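You operate a simulated robot arm through the tools that you are given. There is no shell and no other tool. Be economical: measure what you need, move in short steps, check, and stop when the job is done.

Carry out the task below with a simulated robot arm. There is one attempt and no reset: what you move stays moved.

Task
Get the white-bodied lamp shining steady and the blue-bodied lamp flashing.

It is judged by the outcome, as a careful person would: the job done as asked, and still so three seconds after it is handed in. It fails if anything else is knocked over, pushed out of place, dropped, spilled or broken.

Robot
A 6-joint arm with a two-finger gripper, fixed in place. Base frame: the origin is at the foot of the arm, x ahead of it, y to its left, z up. Readings come in m, rad, newtons and seconds.
Its first joint turns from -2.897 to 2.897 rad. Payload 2.45 kg.
The tool frame sits at the grasp point between the pads (the TCP): z along the fingers, y along the line on which they close. The tips reach 0.02 m beyond it. Largest opening 0.14 m; the body of the gripper starts 0.168 m behind the TCP.
Orientation is that of the tool frame in the base frame, as a unit quaternion [w, x, y, z]. With the fingers straight down and closing along the base's y, the tool's x points along the base's -x, its y along +y and its z along -z.

Tools
- The arm moves only by the tool step_arm. Its argument "plan" is a list that holds one entry, the list of rows, each a list of 7 numbers: the shift along the tool's x, y, z in m, then the turn, a rotation vector about the tool's x, y, z in rad, then the finger opening in m, from 0 to 0.14. In form: [[[x, y, z, ax, ay, az, fingers], ...]]. A call has 1 to 10 rows; each row shifts and turns the commanded pose from where the row before left it, along the tool's axes as they then stand. Rows are played at 5 a second. More than 0.05 m and 0.15 rad between two rows, or a gripper value outside its range, and nothing of the call is played. Where a pose cannot be reached the arm comes as near as it can. A force on the tool above 40 N (or 10 N above the force at the start of the call, whichever is more), or a blocked arm, ends the call early, and 0.2 s more pass. Each finger travels about 0.045 m/s and halts on what it meets, pressing with about 41 N; the grip force reading is that of the motor and also rises with nothing between the fingers. The clock runs only during rows and for 0.2 s after the last one: add rows that do not move to give the fingers time. The reply holds the time, the measured pose of the TCP, the force on the tool along the base axes, the opening and the grip force, in the units named above and with some noise, with the torque about the TCP (base axes, N m) and any sound that the robot's microphone picked up, and new pictures: "views" is both (left out), scene, wrist or none.
- Cameras (640 x 400 px; columns grow to the right, rows downward): "scene" is fixed at [0.0509, 0.6508, 1.5364]; the picture's right is [-0.27, -0.96, 0.00], its down [-0.62, 0.17, -0.77] and it looks along [0.74, -0.20, -0.64] (base axes); focal length 329 px, centre (320, 200). "wrist" rides on the gripper at [0.078, 0.011, -0.209] in the tool frame; the picture's right is [-0.14, 0.99, 0.00], its down [-0.92, -0.13, -0.37] and it looks along [-0.37, -0.05, 0.93] (tool axes); focal length 280 px, centre (320, 200). There is no depth. A picture from a camera that has moved, and an enlarged one, comes with that camera's place and axes in the base frame and with its lens.
- inspect(camera, box): a new picture of the part [left, top, right, bottom] of that camera's present view, enlarged. It takes no simulated time.
- hand_in(): hands the job in; it is judged then, once.

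Go step by step. Nothing tells you positions but the pictures and the camera data: compare them with the known pose of the tool, close in by small moves and look again before you grip or let go. The budget is 120 turns and 200 pictures, counting those below and the enlarged ones. Unless the task says otherwise, let go and move clear before handing in, and close with one line.

The tools are called as name(argument=value, ...) on one line, values as JSON. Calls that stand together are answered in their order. step_arm: Moves the arm, as the interface text tells. Its arguments: {"type":"object","properties":{"plan":{"type":"array"},"views":{"type":"string","enum":["both","scene","wrist","none"]}},"required":["plan"]} The other tools are called the same way: inspect (camera, box) takes an enlarged picture of a part of a camera's view; hand_in () hands the job in.

At the start:

```text
time_s: 0.0
ee_pos: [0.5674, 0.2547, 1.2643]
orientation: [0.001, 0.0, 1.0, 0.0]
contact_force: [-0.8, -0.1, -0.1]
moment: [-0.03, -0.02, 0.0]
finger_gap: 0.1402
grasp_force: 0.2
```

scene: 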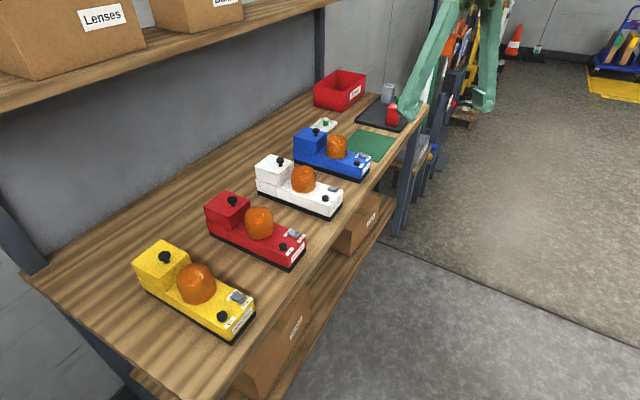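
wrist: 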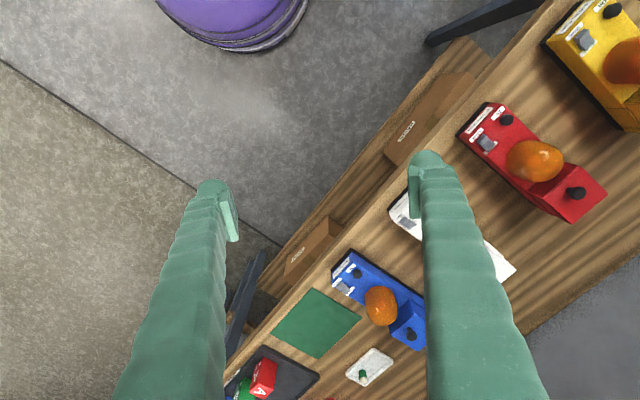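

I see four lamps (yellow, red, white, blue) on a bench, each with a switch and knobs. I'll look closer at the white and blue ones.

inspect(camera="scene", box=[240, 110, 390, 225])

inspect(camera="scene", box=[120, 180, 320, 350])

inspect(camera="wrist", box=[440, 80, 620, 230])

inspect(camera="wrist", box=[320, 180, 520, 360])

```text
3.48 times, centred on (315, 168) of scene
camera zoom: at [0.0509, 0.6508, 1.5364], right [-0.27, -0.96, 0.0], down [-0.62, 0.17, -0.77], along [0.74, -0.2, -0.64], focal length 1145 px, centre (337, 313)
```

zoom: 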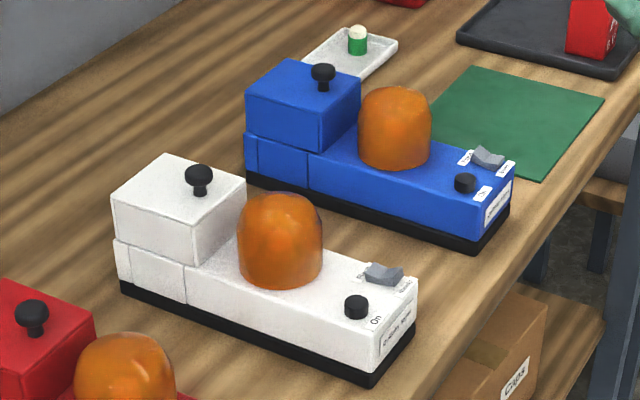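

```text
2.35 times, centred on (220, 265) of scene
camera zoom: at [0.0509, 0.6508, 1.5364], right [-0.27, -0.96, 0.0], down [-0.62, 0.17, -0.77], along [0.74, -0.2, -0.64], focal length 774 px, centre (555, 47)
```

zoom: 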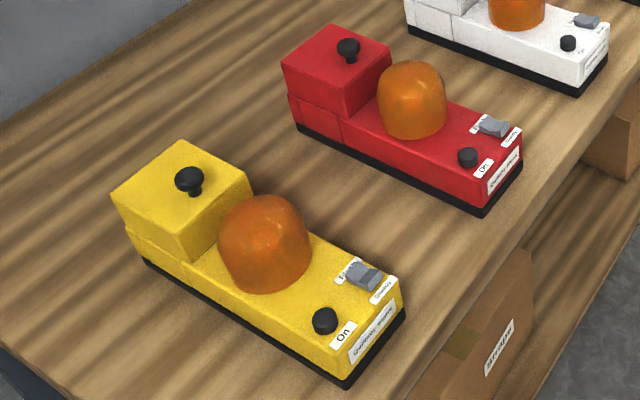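

```text
2.67 times, centred on (530, 155) of wrist
camera zoom: at [0.4887, 0.2666, 1.4729], right [0.14, 0.99, 0.0], down [0.92, -0.13, 0.37], along [0.37, -0.05, -0.93], focal length 748 px, centre (-240, 320)
```

zoom: 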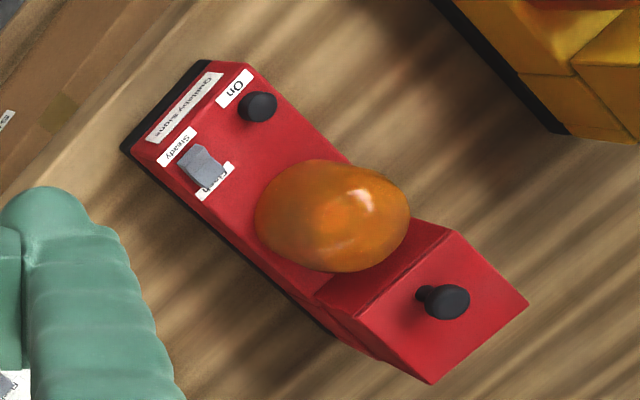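

```text
2.22 times, centred on (420, 270) of wrist
camera zoom: at [0.4887, 0.2666, 1.4729], right [0.14, 0.99, 0.0], down [0.92, -0.13, 0.37], along [0.37, -0.05, -0.93], focal length 623 px, centre (98, 44)
```

zoom: 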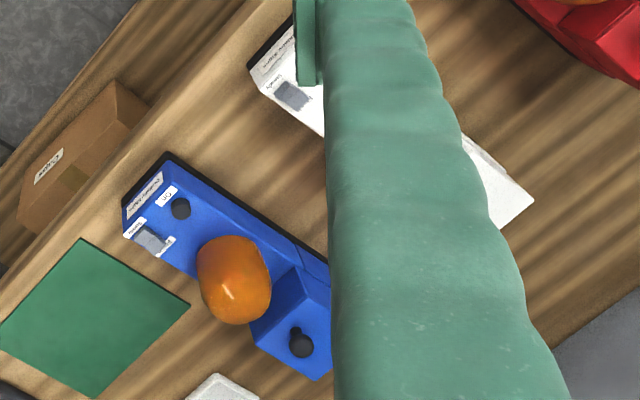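

There is a small tray with a green cell-like thing, plus a black tray and a red bin. I'll look at these and the labels.

inspect(camera="scene", box=[300, 60, 440, 148])

inspect(camera="wrist", box=[220, 320, 420, 400])

inspect(camera="scene", box=[310, 180, 345, 220])

inspect(camera="scene", box=[335, 145, 375, 180])

```text
4.55 times, centred on (370, 104) of scene
camera zoom: at [0.0509, 0.6508, 1.5364], right [-0.27, -0.96, 0.0], down [-0.62, 0.17, -0.77], along [0.74, -0.2, -0.64], focal length 1496 px, centre (93, 636)
```

zoom: 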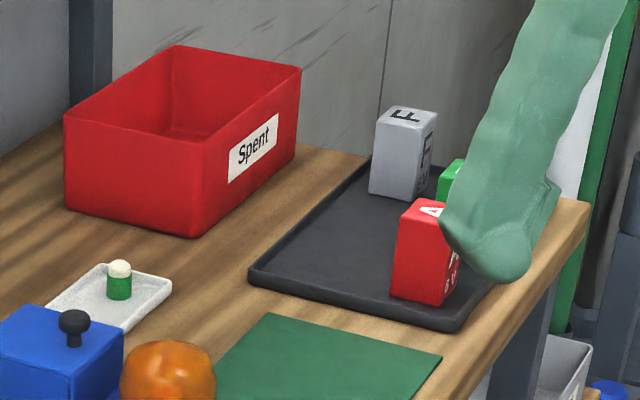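

```text
3.20 times, centred on (320, 360) of wrist
camera zoom: at [0.4887, 0.2666, 1.4729], right [0.14, 0.99, 0.0], down [0.92, -0.13, 0.37], along [0.37, -0.05, -0.93], focal length 897 px, centre (320, -312)
```

zoom: 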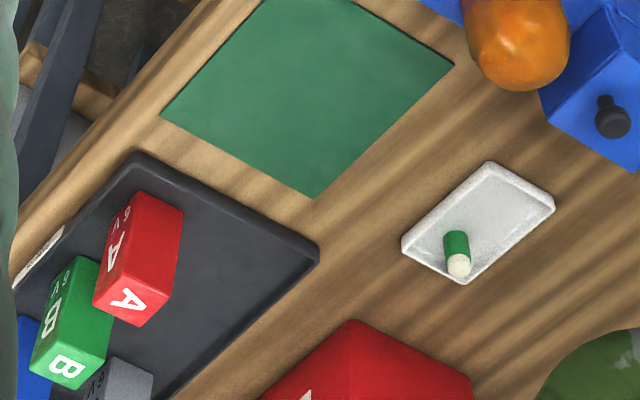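

```text
10.00 times, centred on (328, 200) of scene
camera zoom: at [0.0509, 0.6508, 1.5364], right [-0.27, -0.96, 0.0], down [-0.62, 0.17, -0.77], along [0.74, -0.2, -0.64], focal length 3291 px, centre (245, 200)
```

zoom: 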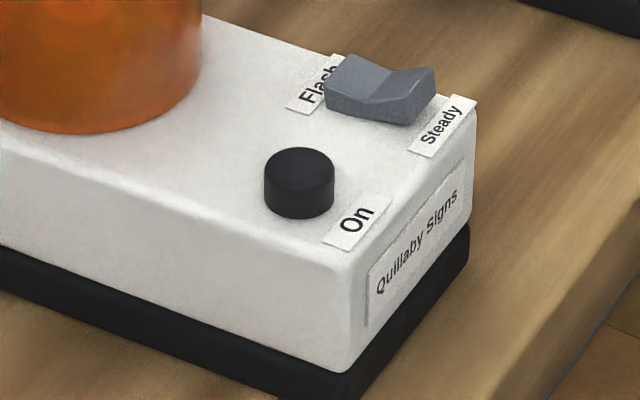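

```text
11.43 times, centred on (355, 162) of scene
camera zoom: at [0.0509, 0.6508, 1.5364], right [-0.27, -0.96, 0.0], down [-0.62, 0.17, -0.77], along [0.74, -0.2, -0.64], focal length 3761 px, centre (-80, 629)
```

zoom: 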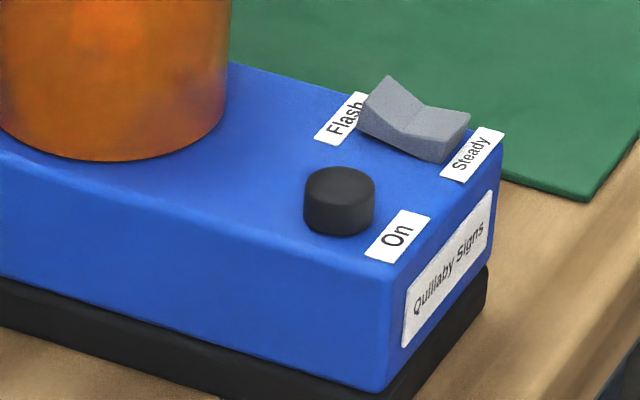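

White's rocker appears set to Flash and blue's to Steady, with the On buttons near (0.75, 0.45, 0.94) for white and (0.895, 0.30, 0.94) for blue. I'll close the fingers and move the camera nearer.

step_arm(plan=[[[-0.02, 0.018, 0.01, 0, 0, 0, 0.12], [-0.02, 0.018, 0.01, 0, 0, 0, 0.1], [-0.02, 0.018, 0.015, 0, 0, 0, 0.08], [-0.02, 0.018, 0.015, 0, 0, 0, 0.06], [-0.02, 0.018, 0.015, 0, 0, 0, 0.04], [-0.01, 0.018, 0.015, 0, 0, 0, 0.02], [-0.01, 0.018, 0.015, 0, 0, 0, 0.0], [0, 0.018, 0.015, 0, 0, 0, 0], [0, 0, 0, 0, 0, 0, 0], [0, 0, 0, 0, 0, 0, 0]]])

```text
time_s: 2.2
ee_pos: [0.688, 0.3977, 1.1534]
orientation: [0.0, 0.0, 1.0, 0.0]
contact_force: [-0.2, -0.5, 0.8]
moment: [-0.02, -0.01, 0.01]
finger_gap: 0.0
grasp_force: 29.1
camera wrist: at [0.6088, 0.4101, 1.3626], right [0.14, 0.99, 0.0], down [0.92, -0.13, 0.37], along [0.37, -0.05, -0.93], focal length 280 px, centre (320, 200)
```

scene: 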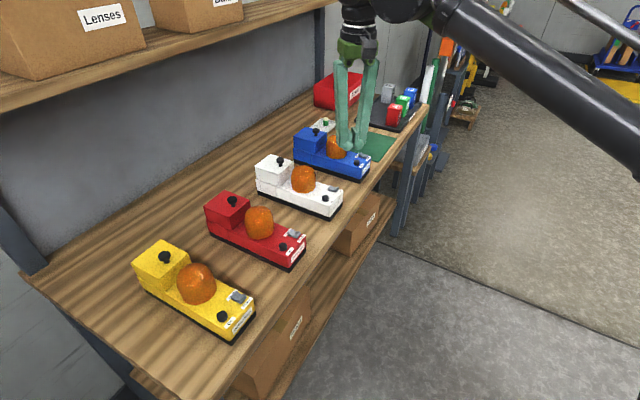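
wrist: 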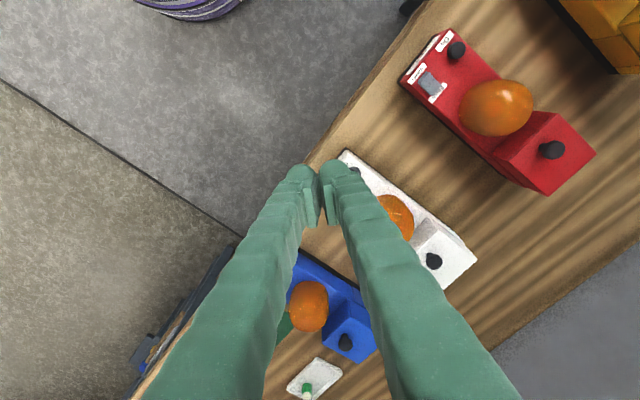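

The lamps sit about 46° to x. I'll rotate the tool so it closes along the lamp axis, hovering over the white lamp's Steady end.

step_arm(plan=[[[-0.04, -0.0015, 0, 0, 0, 0, 0], [-0.04, -0.0015, 0, 0, 0, 0, 0], [0, 0, 0.015, 0, 0, 0.1275, 0], [0, 0, 0.015, 0, 0, 0.1275, 0], [0, 0, 0.015, 0, 0, 0.1275, 0], [0, 0, 0.015, 0, 0, 0.1275, 0], [0, 0, 0.015, 0, 0, 0.1275, 0], [0, 0, 0.015, 0, 0, 0.1275, 0], [0, 0, 0, 0, 0, 0, 0]]])

inspect(camera="scene", box=[260, 130, 400, 230])

inspect(camera="wrist", box=[230, 80, 470, 230])

```text
time_s: 4.2
ee_pos: [0.7683, 0.3962, 1.064]
orientation: [0.0, 0.374, 0.927, 0.0]
contact_force: [0.0, 0.1, -0.8]
moment: [0.0, 0.01, 0.03]
finger_gap: 0.0
grasp_force: 29.2
camera wrist: at [0.7189, 0.459, 1.2727], right [0.79, 0.62, 0.0], down [0.57, -0.73, 0.37], along [0.23, -0.29, -0.93], focal length 280 px, centre (320, 200)
```

scene: 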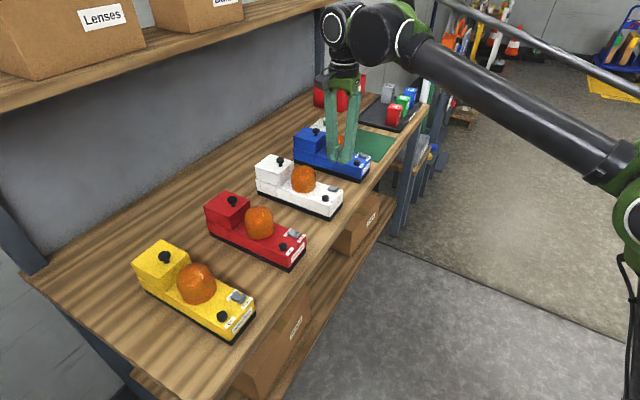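
wrist: 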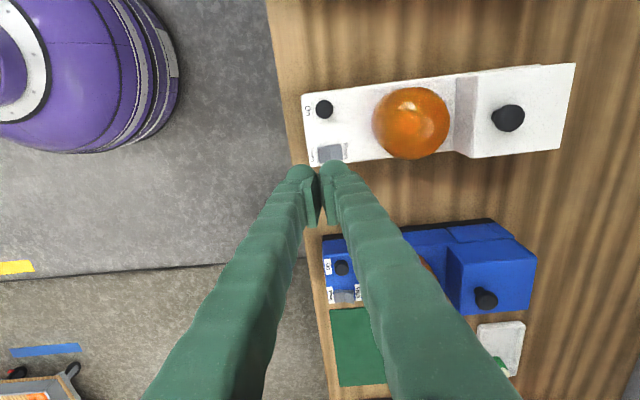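

```text
4.00 times, centred on (330, 180) of scene
camera zoom: at [0.0509, 0.6508, 1.5364], right [-0.27, -0.96, 0.0], down [-0.62, 0.17, -0.77], along [0.74, -0.2, -0.64], focal length 1316 px, centre (280, 280)
```

zoom: 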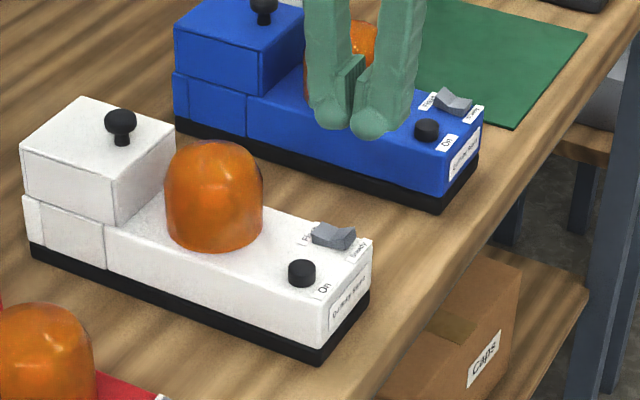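

```text
2.67 times, centred on (350, 155) of wrist
camera zoom: at [0.7189, 0.459, 1.2727], right [0.79, 0.62, 0.0], down [0.57, -0.73, 0.37], along [0.23, -0.29, -0.93], focal length 748 px, centre (240, 320)
```

zoom: 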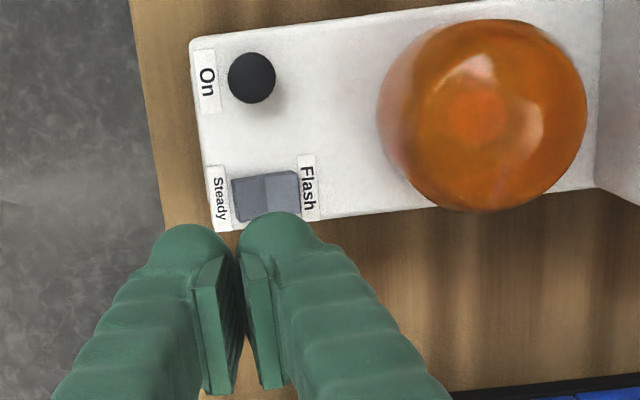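

The view is clear: white's rocker is at about (0.773, 0.412), with its Steady end toward the bench edge. I'll align and descend part way.

step_arm(plan=[[[0.0077, -0.009, 0.02, 0, 0, 0, 0], [0, 0, 0.03, 0, 0, 0, 0], [0, 0, 0.025, 0, 0, 0, 0], [0, 0, 0, 0, 0, 0, 0]]], views="none")

inspect(camera="scene", box=[290, 150, 370, 220])

inspect(camera="wrist", box=[230, 80, 430, 220])

```text
time_s: 5.2
ee_pos: [0.7566, 0.3934, 0.9891]
orientation: [-0.001, 0.373, 0.928, 0.001]
contact_force: [0.4, 0.0, 0.5]
moment: [0.04, 0.01, 0.0]
finger_gap: 0.0
grasp_force: 29.3
```

```text
5.71 times, centred on (330, 185) of scene
camera zoom: at [0.0509, 0.6508, 1.5364], right [-0.27, -0.96, 0.0], down [-0.62, 0.17, -0.77], along [0.74, -0.2, -0.64], focal length 1880 px, centre (263, 286)
```

zoom: 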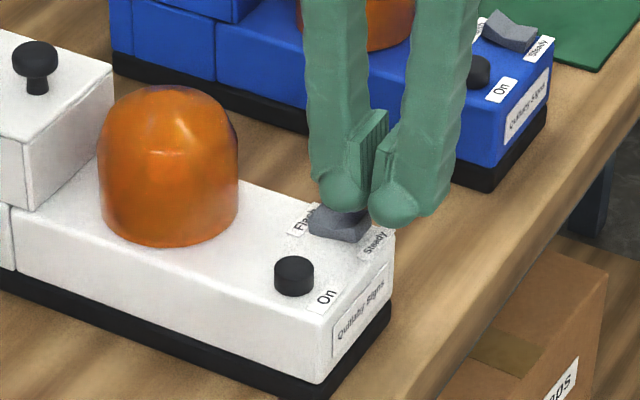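

```text
2.86 times, centred on (330, 150) of wrist
camera zoom: at [0.7066, 0.4578, 1.1978], right [0.79, 0.62, 0.0], down [0.58, -0.73, 0.37], along [0.23, -0.29, -0.93], focal length 801 px, centre (291, 343)
```

zoom: 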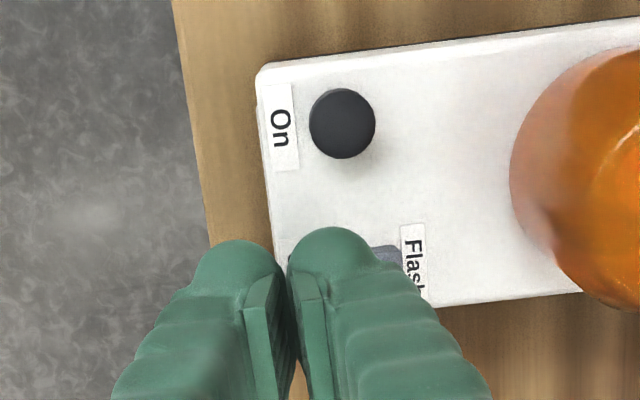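

The rear finger tip is over the Steady half. I'll nudge slightly forward and press down gently.

step_arm(plan=[[[0, -0.004, 0.005, 0, 0, 0, 0], [0, 0, 0.005, 0, 0, 0, 0], [0, 0, 0.004, 0, 0, 0, 0], [0, 0, 0.004, 0, 0, 0, 0]]], views="none")

inspect(camera="scene", box=[290, 150, 370, 220])

```text
time_s: 6.2
ee_pos: [0.7522, 0.3925, 0.9718]
orientation: [-0.001, 0.374, 0.928, 0.0]
contact_force: [-0.4, 0.0, 1.2]
moment: [-0.03, -0.01, -0.03]
finger_gap: 0.0001
grasp_force: 29.2
```

```text
5.71 times, centred on (330, 185) of scene
camera zoom: at [0.0509, 0.6508, 1.5364], right [-0.27, -0.96, 0.0], down [-0.62, 0.17, -0.77], along [0.74, -0.2, -0.64], focal length 1880 px, centre (263, 286)
```

zoom: 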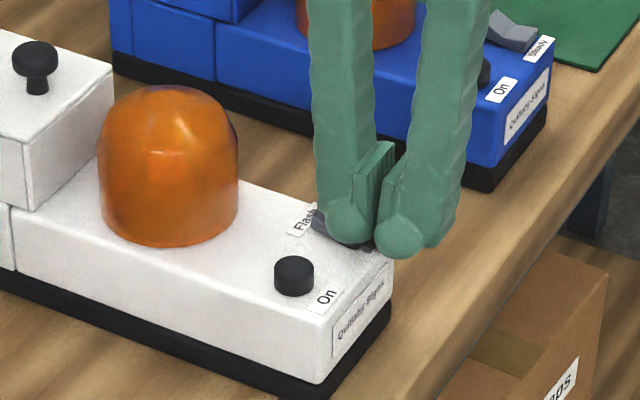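

No contact force yet; I'll continue down in small steps.

step_arm(plan=[[[0, 0, 0.004, 0, 0, 0, 0], [0, 0, 0.003, 0, 0, 0, 0], [0, 0, 0.003, 0, 0, 0, 0]]], views="none")

inspect(camera="scene", box=[290, 150, 370, 220])

```text
time_s: 6.7
ee_pos: [0.7534, 0.3915, 0.9708]
orientation: [0.001, 0.374, 0.927, 0.001]
contact_force: [0.0, 0.9, 17.9]
moment: [0.18, -0.11, -0.01]
finger_gap: 0.0002
grasp_force: 29.2
stopped in row 2: the force on the tool passed its limit at 49 N (the readings are from after the stop); the commanded pose is now the measured one
```

```text
5.71 times, centred on (330, 185) of scene
camera zoom: at [0.0509, 0.6508, 1.5364], right [-0.27, -0.96, 0.0], down [-0.62, 0.17, -0.77], along [0.74, -0.2, -0.64], focal length 1880 px, centre (263, 286)
```

zoom: 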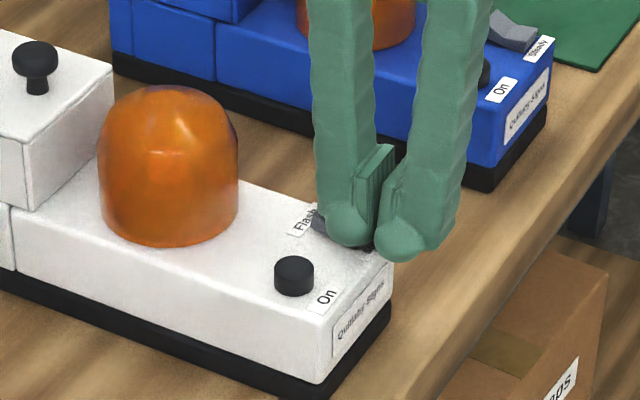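

It stopped firm at tip height of about 0.95. I'll lift and see whether the rocker moved.

step_arm(plan=[[[0, 0, -0.03, 0, 0, 0, 0], [0, -0.03, -0.03, 0, 0, 0, 0], [0, 0, 0, 0, 0, 0, 0]]], views="none")

inspect(camera="scene", box=[310, 180, 345, 220])

inspect(camera="wrist", box=[230, 60, 470, 210])

```text
time_s: 7.5
ee_pos: [0.7333, 0.3713, 1.0283]
orientation: [-0.001, 0.373, 0.928, 0.001]
contact_force: [0.5, -1.4, -0.3]
moment: [0.02, 0.02, 0.0]
finger_gap: 0.0
grasp_force: 29.3
```

```text
10.00 times, centred on (328, 200) of scene
camera zoom: at [0.0509, 0.6508, 1.5364], right [-0.27, -0.96, 0.0], down [-0.62, 0.17, -0.77], along [0.74, -0.2, -0.64], focal length 3291 px, centre (245, 200)
```

zoom: 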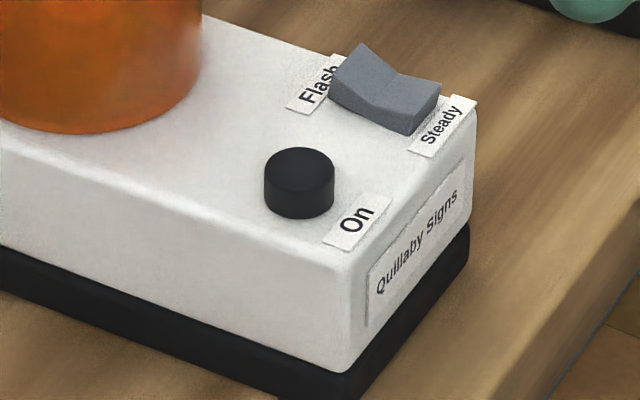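

```text
2.67 times, centred on (350, 135) of wrist
camera zoom: at [0.6828, 0.4341, 1.2367], right [0.79, 0.62, 0.0], down [0.57, -0.73, 0.37], along [0.23, -0.29, -0.93], focal length 748 px, centre (240, 373)
```

zoom: 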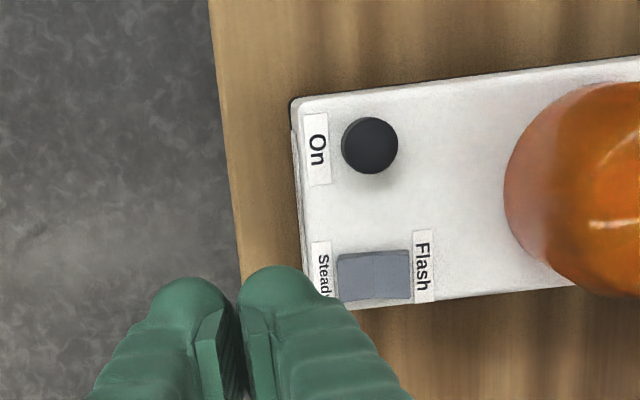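

White's rocker is now at Steady. Next I'll press white's On button at about (0.737, 0.446).

step_arm(plan=[[[0.0245, 0.028, 0, 0, 0, 0, 0], [0.0245, 0.028, 0, 0, 0, 0, 0], [0, 0, 0.02, 0, 0, 0, 0], [0, 0, 0.015, 0, 0, 0, 0], [0, 0, 0, 0, 0, 0, 0]]], views="none")

inspect(camera="scene", box=[290, 150, 370, 220])

```text
time_s: 8.7
ee_pos: [0.7353, 0.4453, 0.9929]
orientation: [0.001, 0.374, 0.927, 0.001]
contact_force: [0.6, -0.4, 0.0]
moment: [-0.01, 0.05, 0.01]
finger_gap: 0.0
grasp_force: 29.3
```

```text
5.71 times, centred on (330, 185) of scene
camera zoom: at [0.0509, 0.6508, 1.5364], right [-0.27, -0.96, 0.0], down [-0.62, 0.17, -0.77], along [0.74, -0.2, -0.64], focal length 1880 px, centre (263, 286)
```

zoom: 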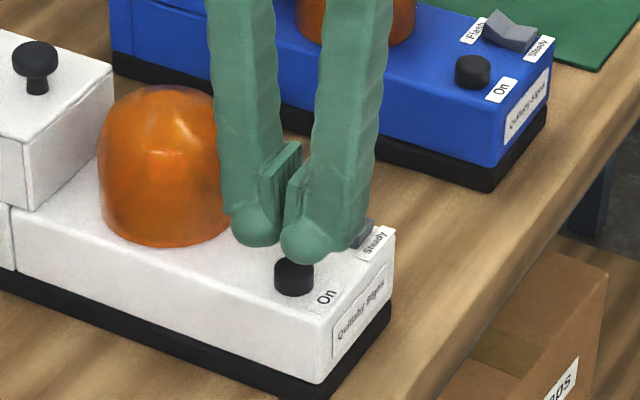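

Shifting so a single fingertip is centred on the button, then pressing.

step_arm(plan=[[[0, -0.012, 0.008, 0, 0, 0, 0], [0, 0, 0.006, 0, 0, 0, 0], [0, 0, 0.004, 0, 0, 0, 0], [0, 0, 0.003, 0, 0, 0, 0], [0, 0, 0.003, 0, 0, 0, 0], [0, 0, 0.003, 0, 0, 0, 0]]], views="none")

inspect(camera="scene", box=[280, 150, 360, 220])

```text
time_s: 10.1
ee_pos: [0.7282, 0.4358, 0.9664]
orientation: [0.002, 0.374, 0.928, 0.001]
contact_force: [3.4, 0.3, 15.6]
moment: [0.12, -0.21, -0.04]
finger_gap: 0.0
grasp_force: 29.2
heard: click
```

```text
5.71 times, centred on (320, 185) of scene
camera zoom: at [0.0509, 0.6508, 1.5364], right [-0.27, -0.96, 0.0], down [-0.62, 0.17, -0.77], along [0.74, -0.2, -0.64], focal length 1880 px, centre (320, 286)
```

zoom: 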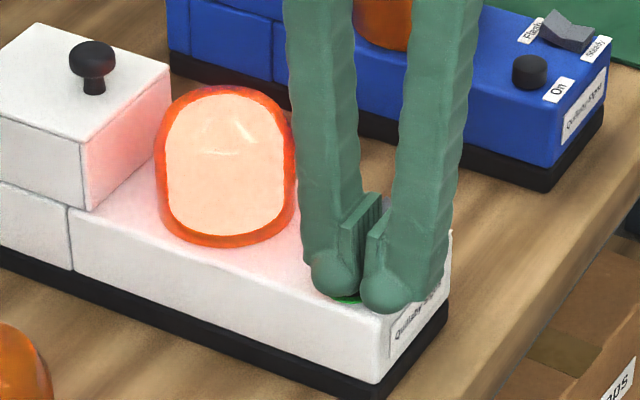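

It clicked and white is lit. I'll release and check that it stays on and steady.

step_arm(plan=[[[0, 0, -0.03, 0, 0, 0, 0], [0, 0, -0.03, 0, 0, 0, 0], [0, 0, 0, 0, 0, 0, 0]]], views="scene")

step_arm(plan=[[[0, 0, -0.02, 0, 0, 0, 0], [0, 0, 0, 0, 0, 0, 0]]], views="scene")

```text
time_s: 10.9
ee_pos: [0.728, 0.4369, 1.0258]
orientation: [0.0, 0.374, 0.927, 0.0]
contact_force: [0.5, -0.5, -0.3]
moment: [0.0, 0.0, 0.0]
finger_gap: 0.0002
grasp_force: 29.3
```

scene: 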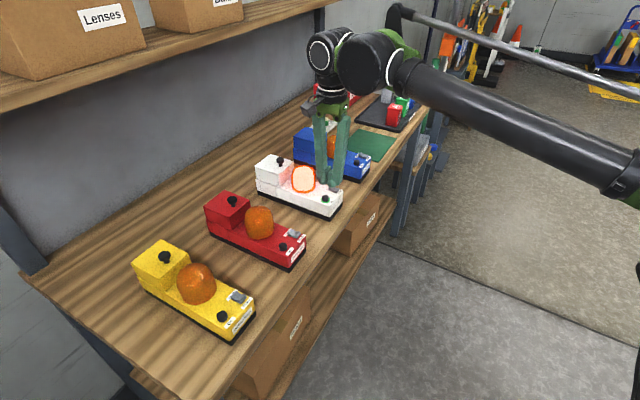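

```text
time_s: 11.5
ee_pos: [0.728, 0.4363, 1.0464]
orientation: [0.0, 0.373, 0.928, 0.001]
contact_force: [0.0, 0.2, 0.5]
moment: [-0.02, 0.01, -0.05]
finger_gap: 0.0
grasp_force: 29.7
```

scene: 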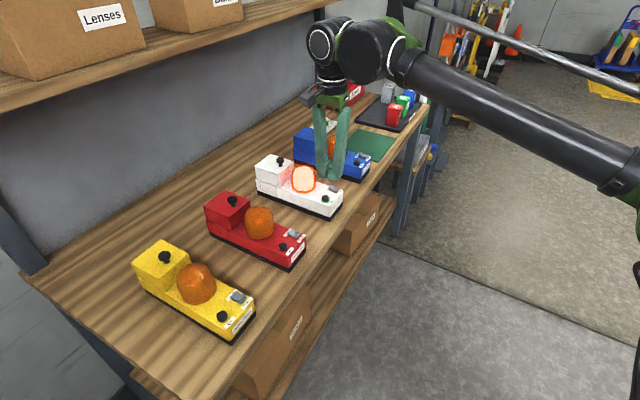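

White stays lit and steady. For blue I'll turn the tool 90° so the fingers clear the dome when pressing the Flash end.

step_arm(plan=[[[0, 0, -0.01, 0, 0, -0.149, 0], [0, 0, -0.01, 0, 0, -0.149, 0], [0, 0, -0.01, 0, 0, -0.149, 0], [0, 0, -0.01, 0, 0, -0.149, 0], [0, 0, -0.01, 0, 0, -0.149, 0], [0, 0, 0, 0, 0, -0.149, 0], [0, 0, 0, 0, 0, -0.149, 0], [0, 0, 0, 0, 0, -0.149, 0], [0, 0, 0, 0, 0, -0.149, 0], [0, 0, 0, 0, 0, -0.149, 0]]], views="none")

```text
time_s: 13.7
ee_pos: [0.727, 0.4364, 1.097]
orientation: [0.002, -0.356, 0.935, 0.001]
contact_force: [0.0, -1.0, 0.0]
moment: [0.0, 0.02, -0.01]
finger_gap: 0.0003
grasp_force: 30.0
```

step_arm(plan=[[[0, 0, 0, 0, 0, -0.06, 0], [-0.007, -0.0434, 0, 0, 0, 0, 0], [-0.007, -0.0434, 0, 0, 0, 0, 0], [-0.007, -0.0434, 0, 0, 0, 0, 0], [-0.007, -0.0434, 0, 0, 0, 0, 0], [-0.007, -0.0434, 0, 0, 0, 0, 0], [-0.007, -0.0434, 0, 0, 0, 0, 0], [0, 0, 0.03, 0, 0, 0, 0], [0, 0, 0.03, 0, 0, 0, 0], [0, 0, 0, 0, 0, 0, 0]]], views="both")

inspect(camera="scene", box=[310, 110, 390, 180])

inspect(camera="wrist", box=[200, 60, 440, 210])

```text
time_s: 15.9
ee_pos: [0.942, 0.2821, 1.0358]
orientation: [0.001, -0.383, 0.924, 0.0]
contact_force: [0.3, 0.0, 0.7]
moment: [-0.02, 0.01, 0.01]
finger_gap: 0.0
grasp_force: 29.2
camera wrist: at [0.8775, 0.2346, 1.2449], right [-0.6, 0.8, 0.0], down [0.74, 0.56, 0.37], along [0.3, 0.22, -0.93], focal length 280 px, centre (320, 200)
```

scene: 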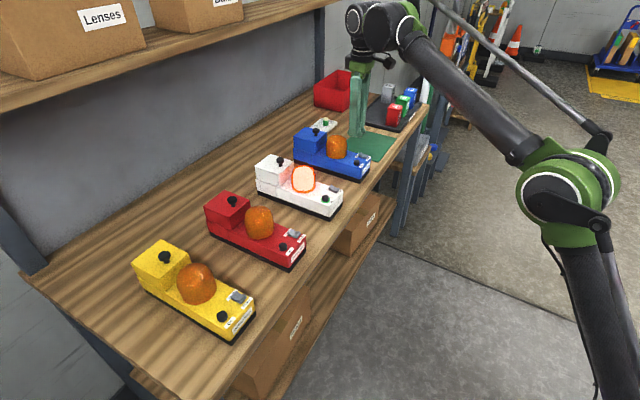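
wrist: 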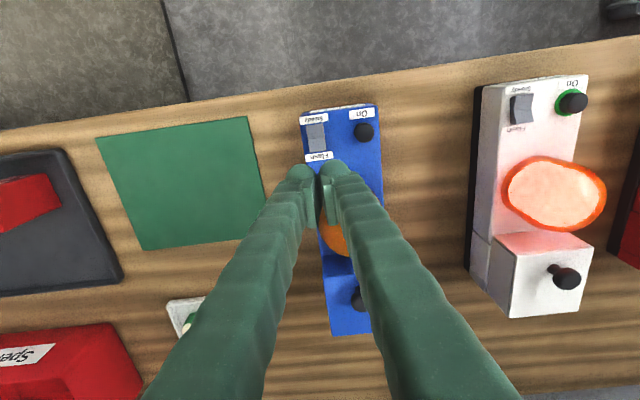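

```text
5.71 times, centred on (350, 145) of scene
camera zoom: at [0.0509, 0.6508, 1.5364], right [-0.27, -0.96, 0.0], down [-0.62, 0.17, -0.77], along [0.74, -0.2, -0.64], focal length 1880 px, centre (149, 514)
```

zoom: 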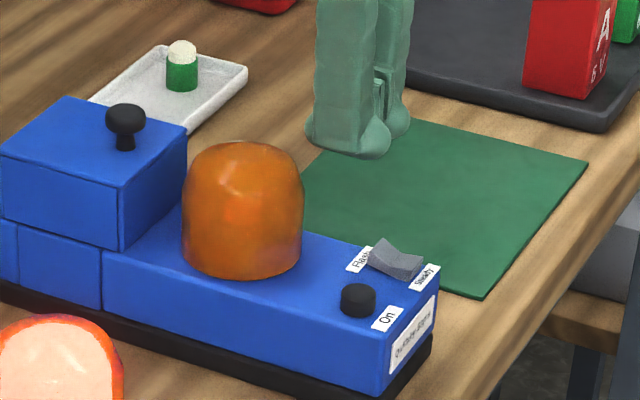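

```text
2.67 times, centred on (320, 135) of wrist
camera zoom: at [0.8775, 0.2346, 1.2449], right [-0.6, 0.8, 0.0], down [0.74, 0.56, 0.37], along [0.3, 0.22, -0.93], focal length 748 px, centre (320, 373)
```

zoom: 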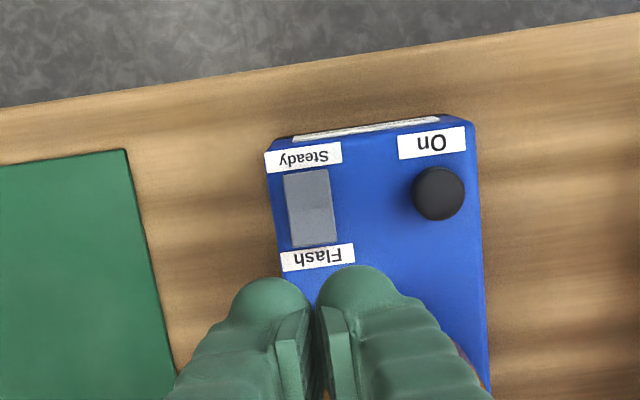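

I'm in place just behind blue's Flash end. I'll shift 7 mm toward the rocker and descend.

step_arm(plan=[[[0.007, 0, 0.02, 0, 0, 0, 0], [0, 0, 0.02, 0, 0, 0, 0], [0, 0, 0.01, 0, 0, 0, 0], [0, 0, 0, 0, 0, 0, 0]]], views="none")

inspect(camera="scene", box=[310, 110, 390, 180])

inspect(camera="wrist", box=[200, 60, 440, 210])

```text
time_s: 16.9
ee_pos: [0.9369, 0.2761, 0.9861]
orientation: [0.0, -0.382, 0.924, 0.0]
contact_force: [0.2, 0.0, -0.3]
moment: [0.0, 0.03, -0.03]
finger_gap: 0.0
grasp_force: 29.0
```

```text
5.71 times, centred on (350, 145) of scene
camera zoom: at [0.0509, 0.6508, 1.5364], right [-0.27, -0.96, 0.0], down [-0.62, 0.17, -0.77], along [0.74, -0.2, -0.64], focal length 1880 px, centre (149, 514)
```

zoom: 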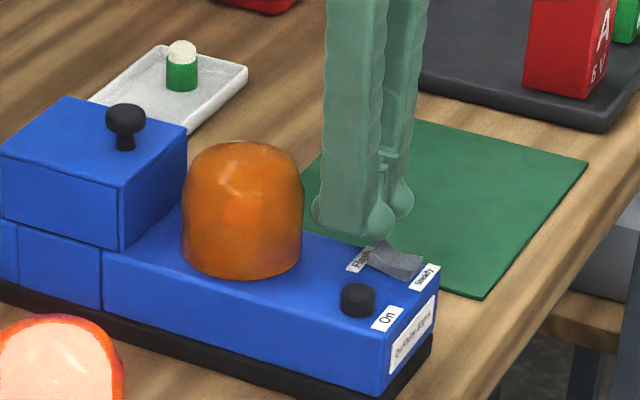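

```text
2.67 times, centred on (320, 135) of wrist
camera zoom: at [0.8725, 0.2294, 1.1945], right [-0.6, 0.8, 0.0], down [0.74, 0.56, 0.37], along [0.3, 0.22, -0.93], focal length 748 px, centre (320, 373)
```

zoom: 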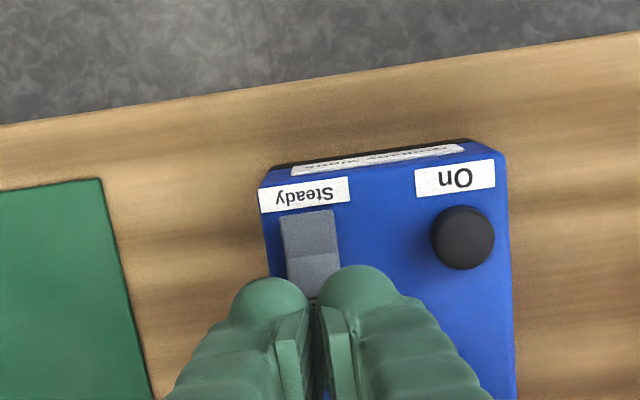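

I'll offset so one fingertip sits on the Flash end, then press.

step_arm(plan=[[[0.005, -0.01, 0, 0, 0, 0, 0], [0, 0, 0.006, 0, 0, 0, 0], [0, 0, 0.004, 0, 0, 0, 0], [0, 0, 0.004, 0, 0, 0, 0], [0, 0, 0.003, 0, 0, 0, 0], [0, 0, 0.003, 0, 0, 0, 0]]], views="none")

inspect(camera="scene", box=[310, 110, 390, 180])

```text
time_s: 18.3
ee_pos: [0.9397, 0.2651, 0.9691]
orientation: [0.003, -0.381, 0.924, 0.0]
contact_force: [1.9, 0.5, 18.7]
moment: [0.09, 0.15, -0.02]
finger_gap: 0.0
grasp_force: 29.7
stopped in row 6: the force on the tool passed its limit at 47 N (the readings are from after the stop); the commanded pose is now the measured one
```

```text
5.71 times, centred on (350, 145) of scene
camera zoom: at [0.0509, 0.6508, 1.5364], right [-0.27, -0.96, 0.0], down [-0.62, 0.17, -0.77], along [0.74, -0.2, -0.64], focal length 1880 px, centre (149, 514)
```

zoom: 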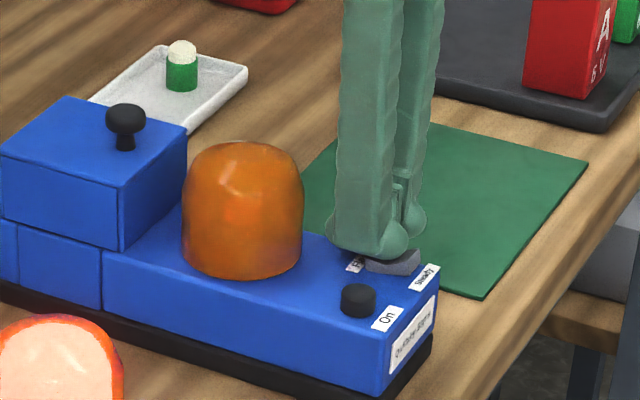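

The rocker appears tipped. I'll lift, check it, and hover over blue's On button.

step_arm(plan=[[[0, 0, -0.03, 0, 0, 0, 0], [0, 0, -0.03, 0, 0, 0, 0], [0.008, 0.0363, 0, 0, 0, 0, 0], [0.008, 0.0363, 0, 0, 0, 0, 0], [0, 0, 0.025, 0, 0, 0, 0], [0, 0, 0, 0, 0, 0, 0]]], views="none")

inspect(camera="scene", box=[320, 125, 380, 180])

inspect(camera="wrist", box=[200, 60, 440, 210])

```text
time_s: 19.7
ee_pos: [0.8769, 0.3081, 1.0034]
orientation: [0.002, -0.382, 0.924, 0.0]
contact_force: [0.3, -0.3, -0.5]
moment: [0.02, -0.02, 0.0]
finger_gap: 0.0
grasp_force: 29.1
```

```text
7.27 times, centred on (350, 152) of scene
camera zoom: at [0.0509, 0.6508, 1.5364], right [-0.27, -0.96, 0.0], down [-0.62, 0.17, -0.77], along [0.74, -0.2, -0.64], focal length 2393 px, centre (102, 546)
```

zoom: 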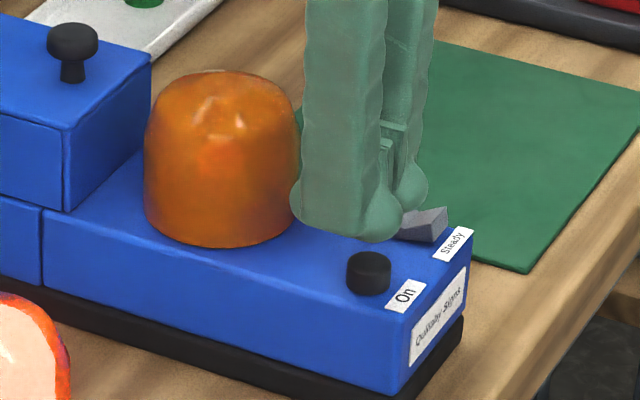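

```text
2.67 times, centred on (320, 135) of wrist
camera zoom: at [0.8135, 0.2595, 1.2116], right [-0.6, 0.8, 0.0], down [0.74, 0.56, 0.37], along [0.3, 0.22, -0.93], focal length 748 px, centre (320, 373)
```

zoom: 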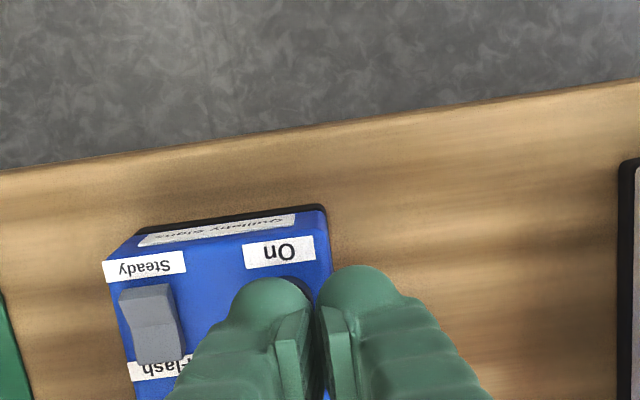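

Blue's rocker is now at Flash (Steady end raised). Pressing its On button.

step_arm(plan=[[[0, 0, 0.015, 0, 0, 0, 0], [0, 0, 0.008, 0, 0, 0, 0], [0, 0, 0.004, 0, 0, 0, 0], [0, 0, 0.003, 0, 0, 0, 0], [0, 0, 0.003, 0, 0, 0, 0], [0, 0, 0.003, 0, 0, 0, 0]]], views="none")

inspect(camera="scene", box=[320, 125, 380, 180])

```text
time_s: 21.1
ee_pos: [0.8766, 0.3064, 0.9677]
orientation: [0.003, -0.383, 0.924, 0.001]
contact_force: [3.4, 1.2, 12.8]
moment: [-0.1, -0.13, 0.03]
finger_gap: 0.0
grasp_force: 30.2
heard: click
```

```text
7.27 times, centred on (350, 152) of scene
camera zoom: at [0.0509, 0.6508, 1.5364], right [-0.27, -0.96, 0.0], down [-0.62, 0.17, -0.77], along [0.74, -0.2, -0.64], focal length 2393 px, centre (102, 546)
```

zoom: 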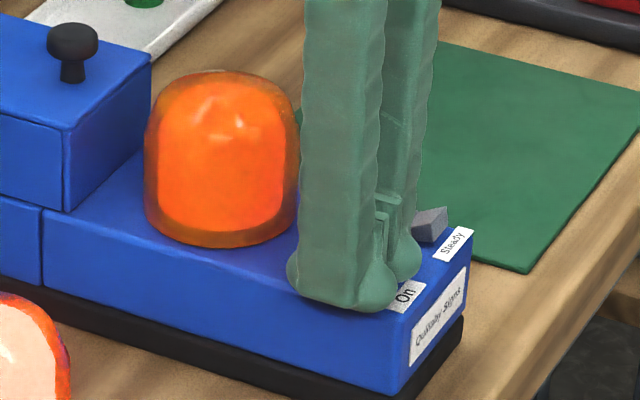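

It clicked and blue shows a glow. I'll lift clear and watch it over several moments.

step_arm(plan=[[[0, 0, -0.03, 0, 0, 0, 0], [0, 0, -0.04, 0, 0, 0, 0]]], views="scene")

step_arm(plan=[[[0.03, 0, 0, 0, 0, 0, 0]]], views="scene")

step_arm(plan=[[[0.03, 0, 0, 0, 0, 0, 0]]], views="scene")

step_arm(plan=[[[0.03, 0, 0, 0, 0, 0, 0], [0, 0, 0, 0, 0, 0, 0]]], views="scene")

```text
time_s: 21.7
ee_pos: [0.8772, 0.3062, 1.0369]
orientation: [0.002, -0.382, 0.924, 0.0]
contact_force: [-0.3, 1.1, -0.2]
moment: [0.03, 0.03, 0.0]
finger_gap: 0.0002
grasp_force: 29.6
```

scene: 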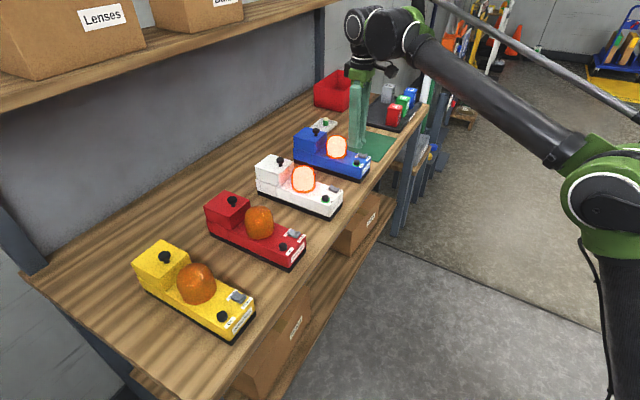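

```text
time_s: 22.1
ee_pos: [0.8568, 0.2861, 1.036]
orientation: [0.002, -0.383, 0.924, 0.0]
contact_force: [0.4, 0.1, -0.6]
moment: [-0.04, 0.07, -0.01]
finger_gap: 0.0002
grasp_force: 29.5
```

scene: 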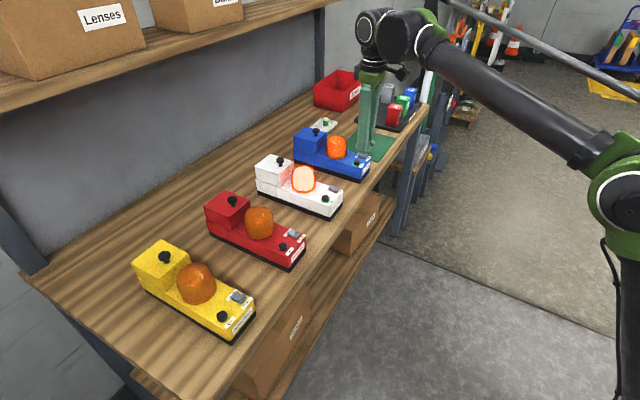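

```text
time_s: 22.5
ee_pos: [0.834, 0.2627, 1.0363]
orientation: [0.001, -0.383, 0.924, 0.0]
contact_force: [-0.3, 0.2, -0.9]
moment: [-0.07, 0.03, 0.02]
finger_gap: 0.0
grasp_force: 29.6
```

scene: 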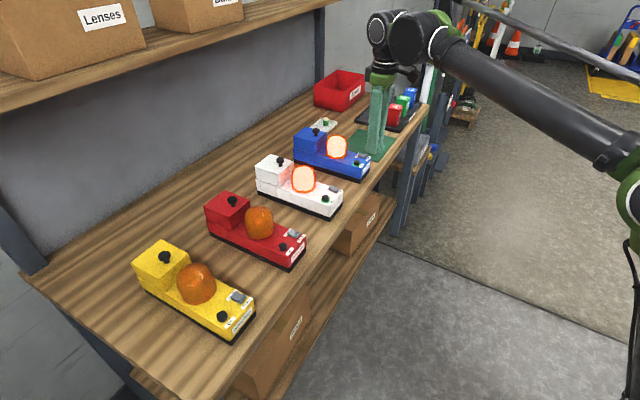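

```text
time_s: 23.1
ee_pos: [0.8144, 0.242, 1.0362]
orientation: [0.002, -0.382, 0.924, 0.0]
contact_force: [0.6, -0.3, 0.3]
moment: [-0.03, 0.0, -0.04]
finger_gap: 0.0
grasp_force: 28.8
```

scene: 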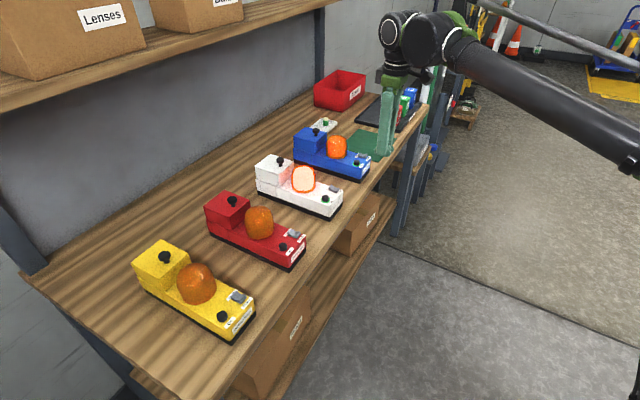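

Blue alternates bright and dim while white stays bright. I'll wait a few seconds to confirm both persist.

step_arm(plan=[[[0.02, 0, -0.03, 0, 0, 0, 0], [0, 0, -0.03, 0, 0, 0, 0], [0, 0, 0, 0, 0, 0, 0], [0, 0, 0, 0, 0, 0, 0], [0, 0, 0, 0, 0, 0, 0], [0, 0, 0, 0, 0, 0, 0], [0, 0, 0, 0, 0, 0, 0], [0, 0, 0, 0, 0, 0, 0], [0, 0, 0, 0, 0, 0, 0], [0, 0, 0, 0, 0, 0, 0]]], views="scene")

step_arm(plan=[[[0, 0, 0, 0, 0, 0, 0], [0, 0, 0, 0, 0, 0, 0]]], views="scene")

step_arm(plan=[[[0, 0, 0, 0, 0, 0, 0]]], views="scene")

```text
time_s: 25.3
ee_pos: [0.7987, 0.2276, 1.0972]
orientation: [0.002, -0.382, 0.924, 0.0]
contact_force: [0.8, 0.6, 0.2]
moment: [0.0, 0.02, -0.01]
finger_gap: 0.0001
grasp_force: 29.3
```

scene: 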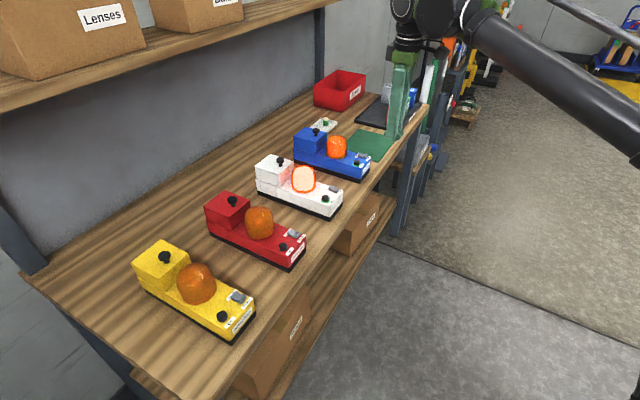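

```text
time_s: 25.9
ee_pos: [0.7981, 0.2278, 1.0968]
orientation: [0.002, -0.383, 0.924, 0.0]
contact_force: [-0.8, 0.5, 0.7]
moment: [-0.01, 0.0, 0.01]
finger_gap: 0.0
grasp_force: 29.8
```

scene: 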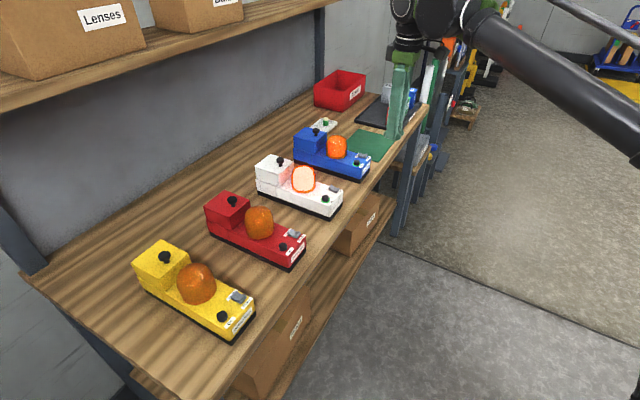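

```text
time_s: 26.3
ee_pos: [0.7988, 0.2287, 1.0962]
orientation: [0.002, -0.383, 0.924, 0.0]
contact_force: [-0.4, 0.4, 0.7]
moment: [0.01, -0.01, 0.0]
finger_gap: 0.0
grasp_force: 29.1
```

scene: 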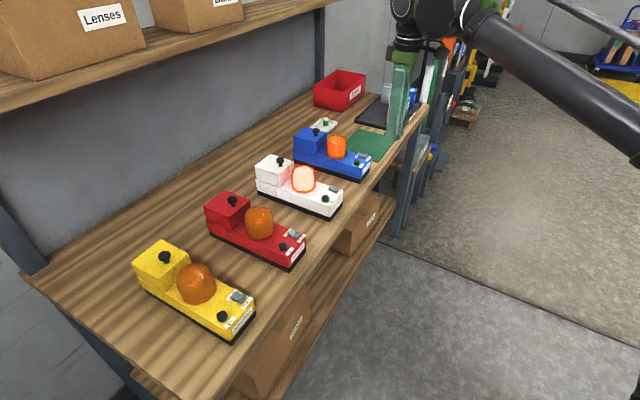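

Three dim samples in a row could be timing, so I'll sample more.

step_arm(plan=[[[0, 0, 0, 0, 0, 0, 0]]], views="scene")

step_arm(plan=[[[0, 0, 0, 0, 0, 0, 0], [0, 0, 0, 0, 0, 0, 0]]], views="scene")

step_arm(plan=[[[0, 0, 0, 0, 0, 0, 0], [0, 0, 0, 0, 0, 0, 0]]], views="scene")

step_arm(plan=[[[0, 0, 0, 0, 0, 0, 0], [0, 0, 0, 0, 0, 0, 0]]], views="scene")

inspect(camera="scene", box=[250, 110, 390, 225])

```text
time_s: 26.7
ee_pos: [0.7981, 0.2275, 1.0971]
orientation: [0.002, -0.383, 0.924, 0.0]
contact_force: [0.9, 0.5, 0.3]
moment: [-0.02, 0.0, -0.02]
finger_gap: 0.0
grasp_force: 28.9
```

scene: 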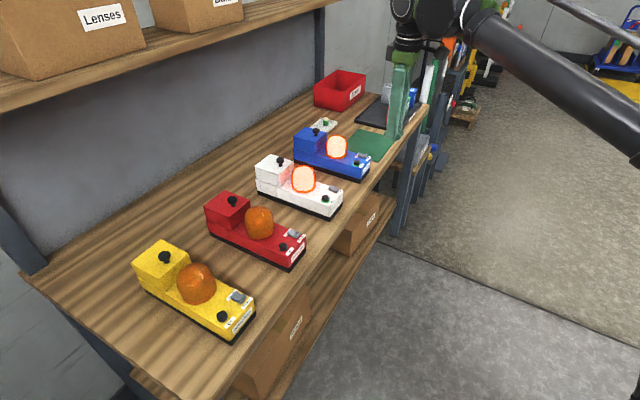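

```text
time_s: 27.3
ee_pos: [0.7984, 0.2284, 1.0965]
orientation: [0.002, -0.382, 0.924, 0.0]
contact_force: [0.0, 0.3, 0.2]
moment: [0.01, 0.0, -0.01]
finger_gap: 0.0
grasp_force: 29.1
```

scene: 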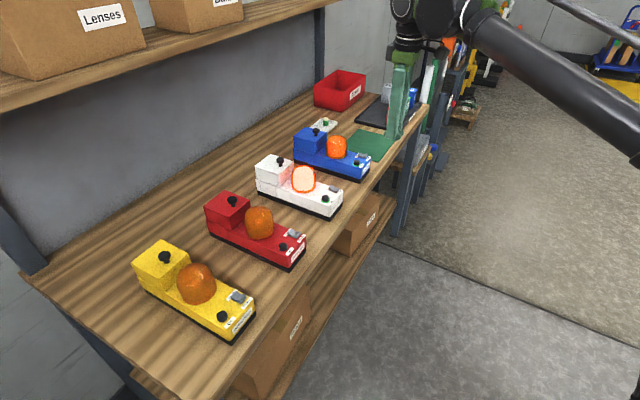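

```text
time_s: 27.9
ee_pos: [0.7979, 0.2283, 1.0964]
orientation: [0.002, -0.382, 0.924, 0.0]
contact_force: [-0.7, 0.5, 0.4]
moment: [-0.02, 0.01, 0.0]
finger_gap: 0.0
grasp_force: 29.6
```

scene: 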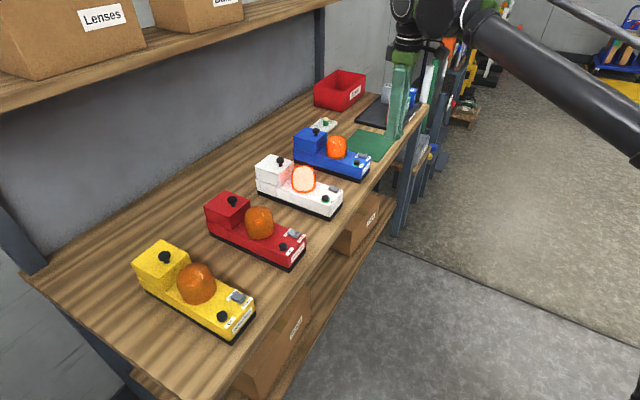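

```text
time_s: 28.5
ee_pos: [0.7981, 0.2288, 1.0964]
orientation: [0.001, -0.383, 0.924, 0.001]
contact_force: [0.4, 0.3, -1.0]
moment: [0.0, -0.01, -0.04]
finger_gap: 0.0
grasp_force: 29.5
```

scene: 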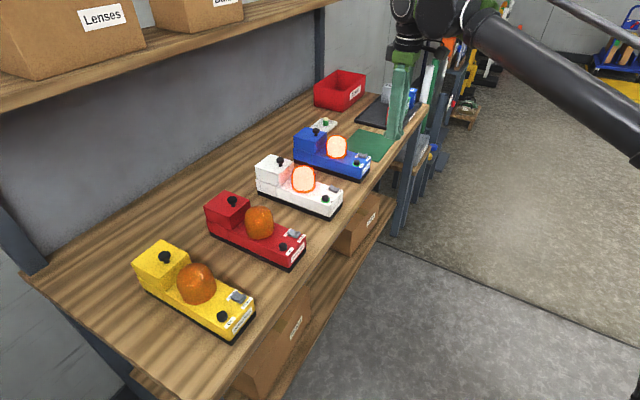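

```text
3.48 times, centred on (320, 168) of scene
camera zoom: at [0.0509, 0.6508, 1.5364], right [-0.27, -0.96, 0.0], down [-0.62, 0.17, -0.77], along [0.74, -0.2, -0.64], focal length 1145 px, centre (320, 313)
```

zoom: 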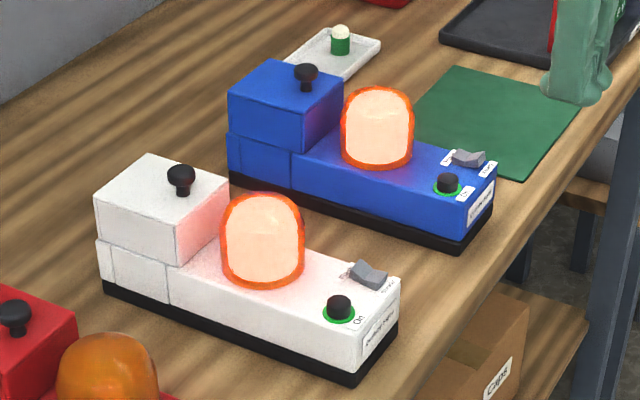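

Blue keeps flashing, white is steady, both lamps are in place and the arm is clear. I'm handing in.

hand_in()

```text
The job is handed in.
```

The white-bodied lamp is shining steady and the blue-bodied lamp is flashing; nothing else was moved, and the arm is clear of both.
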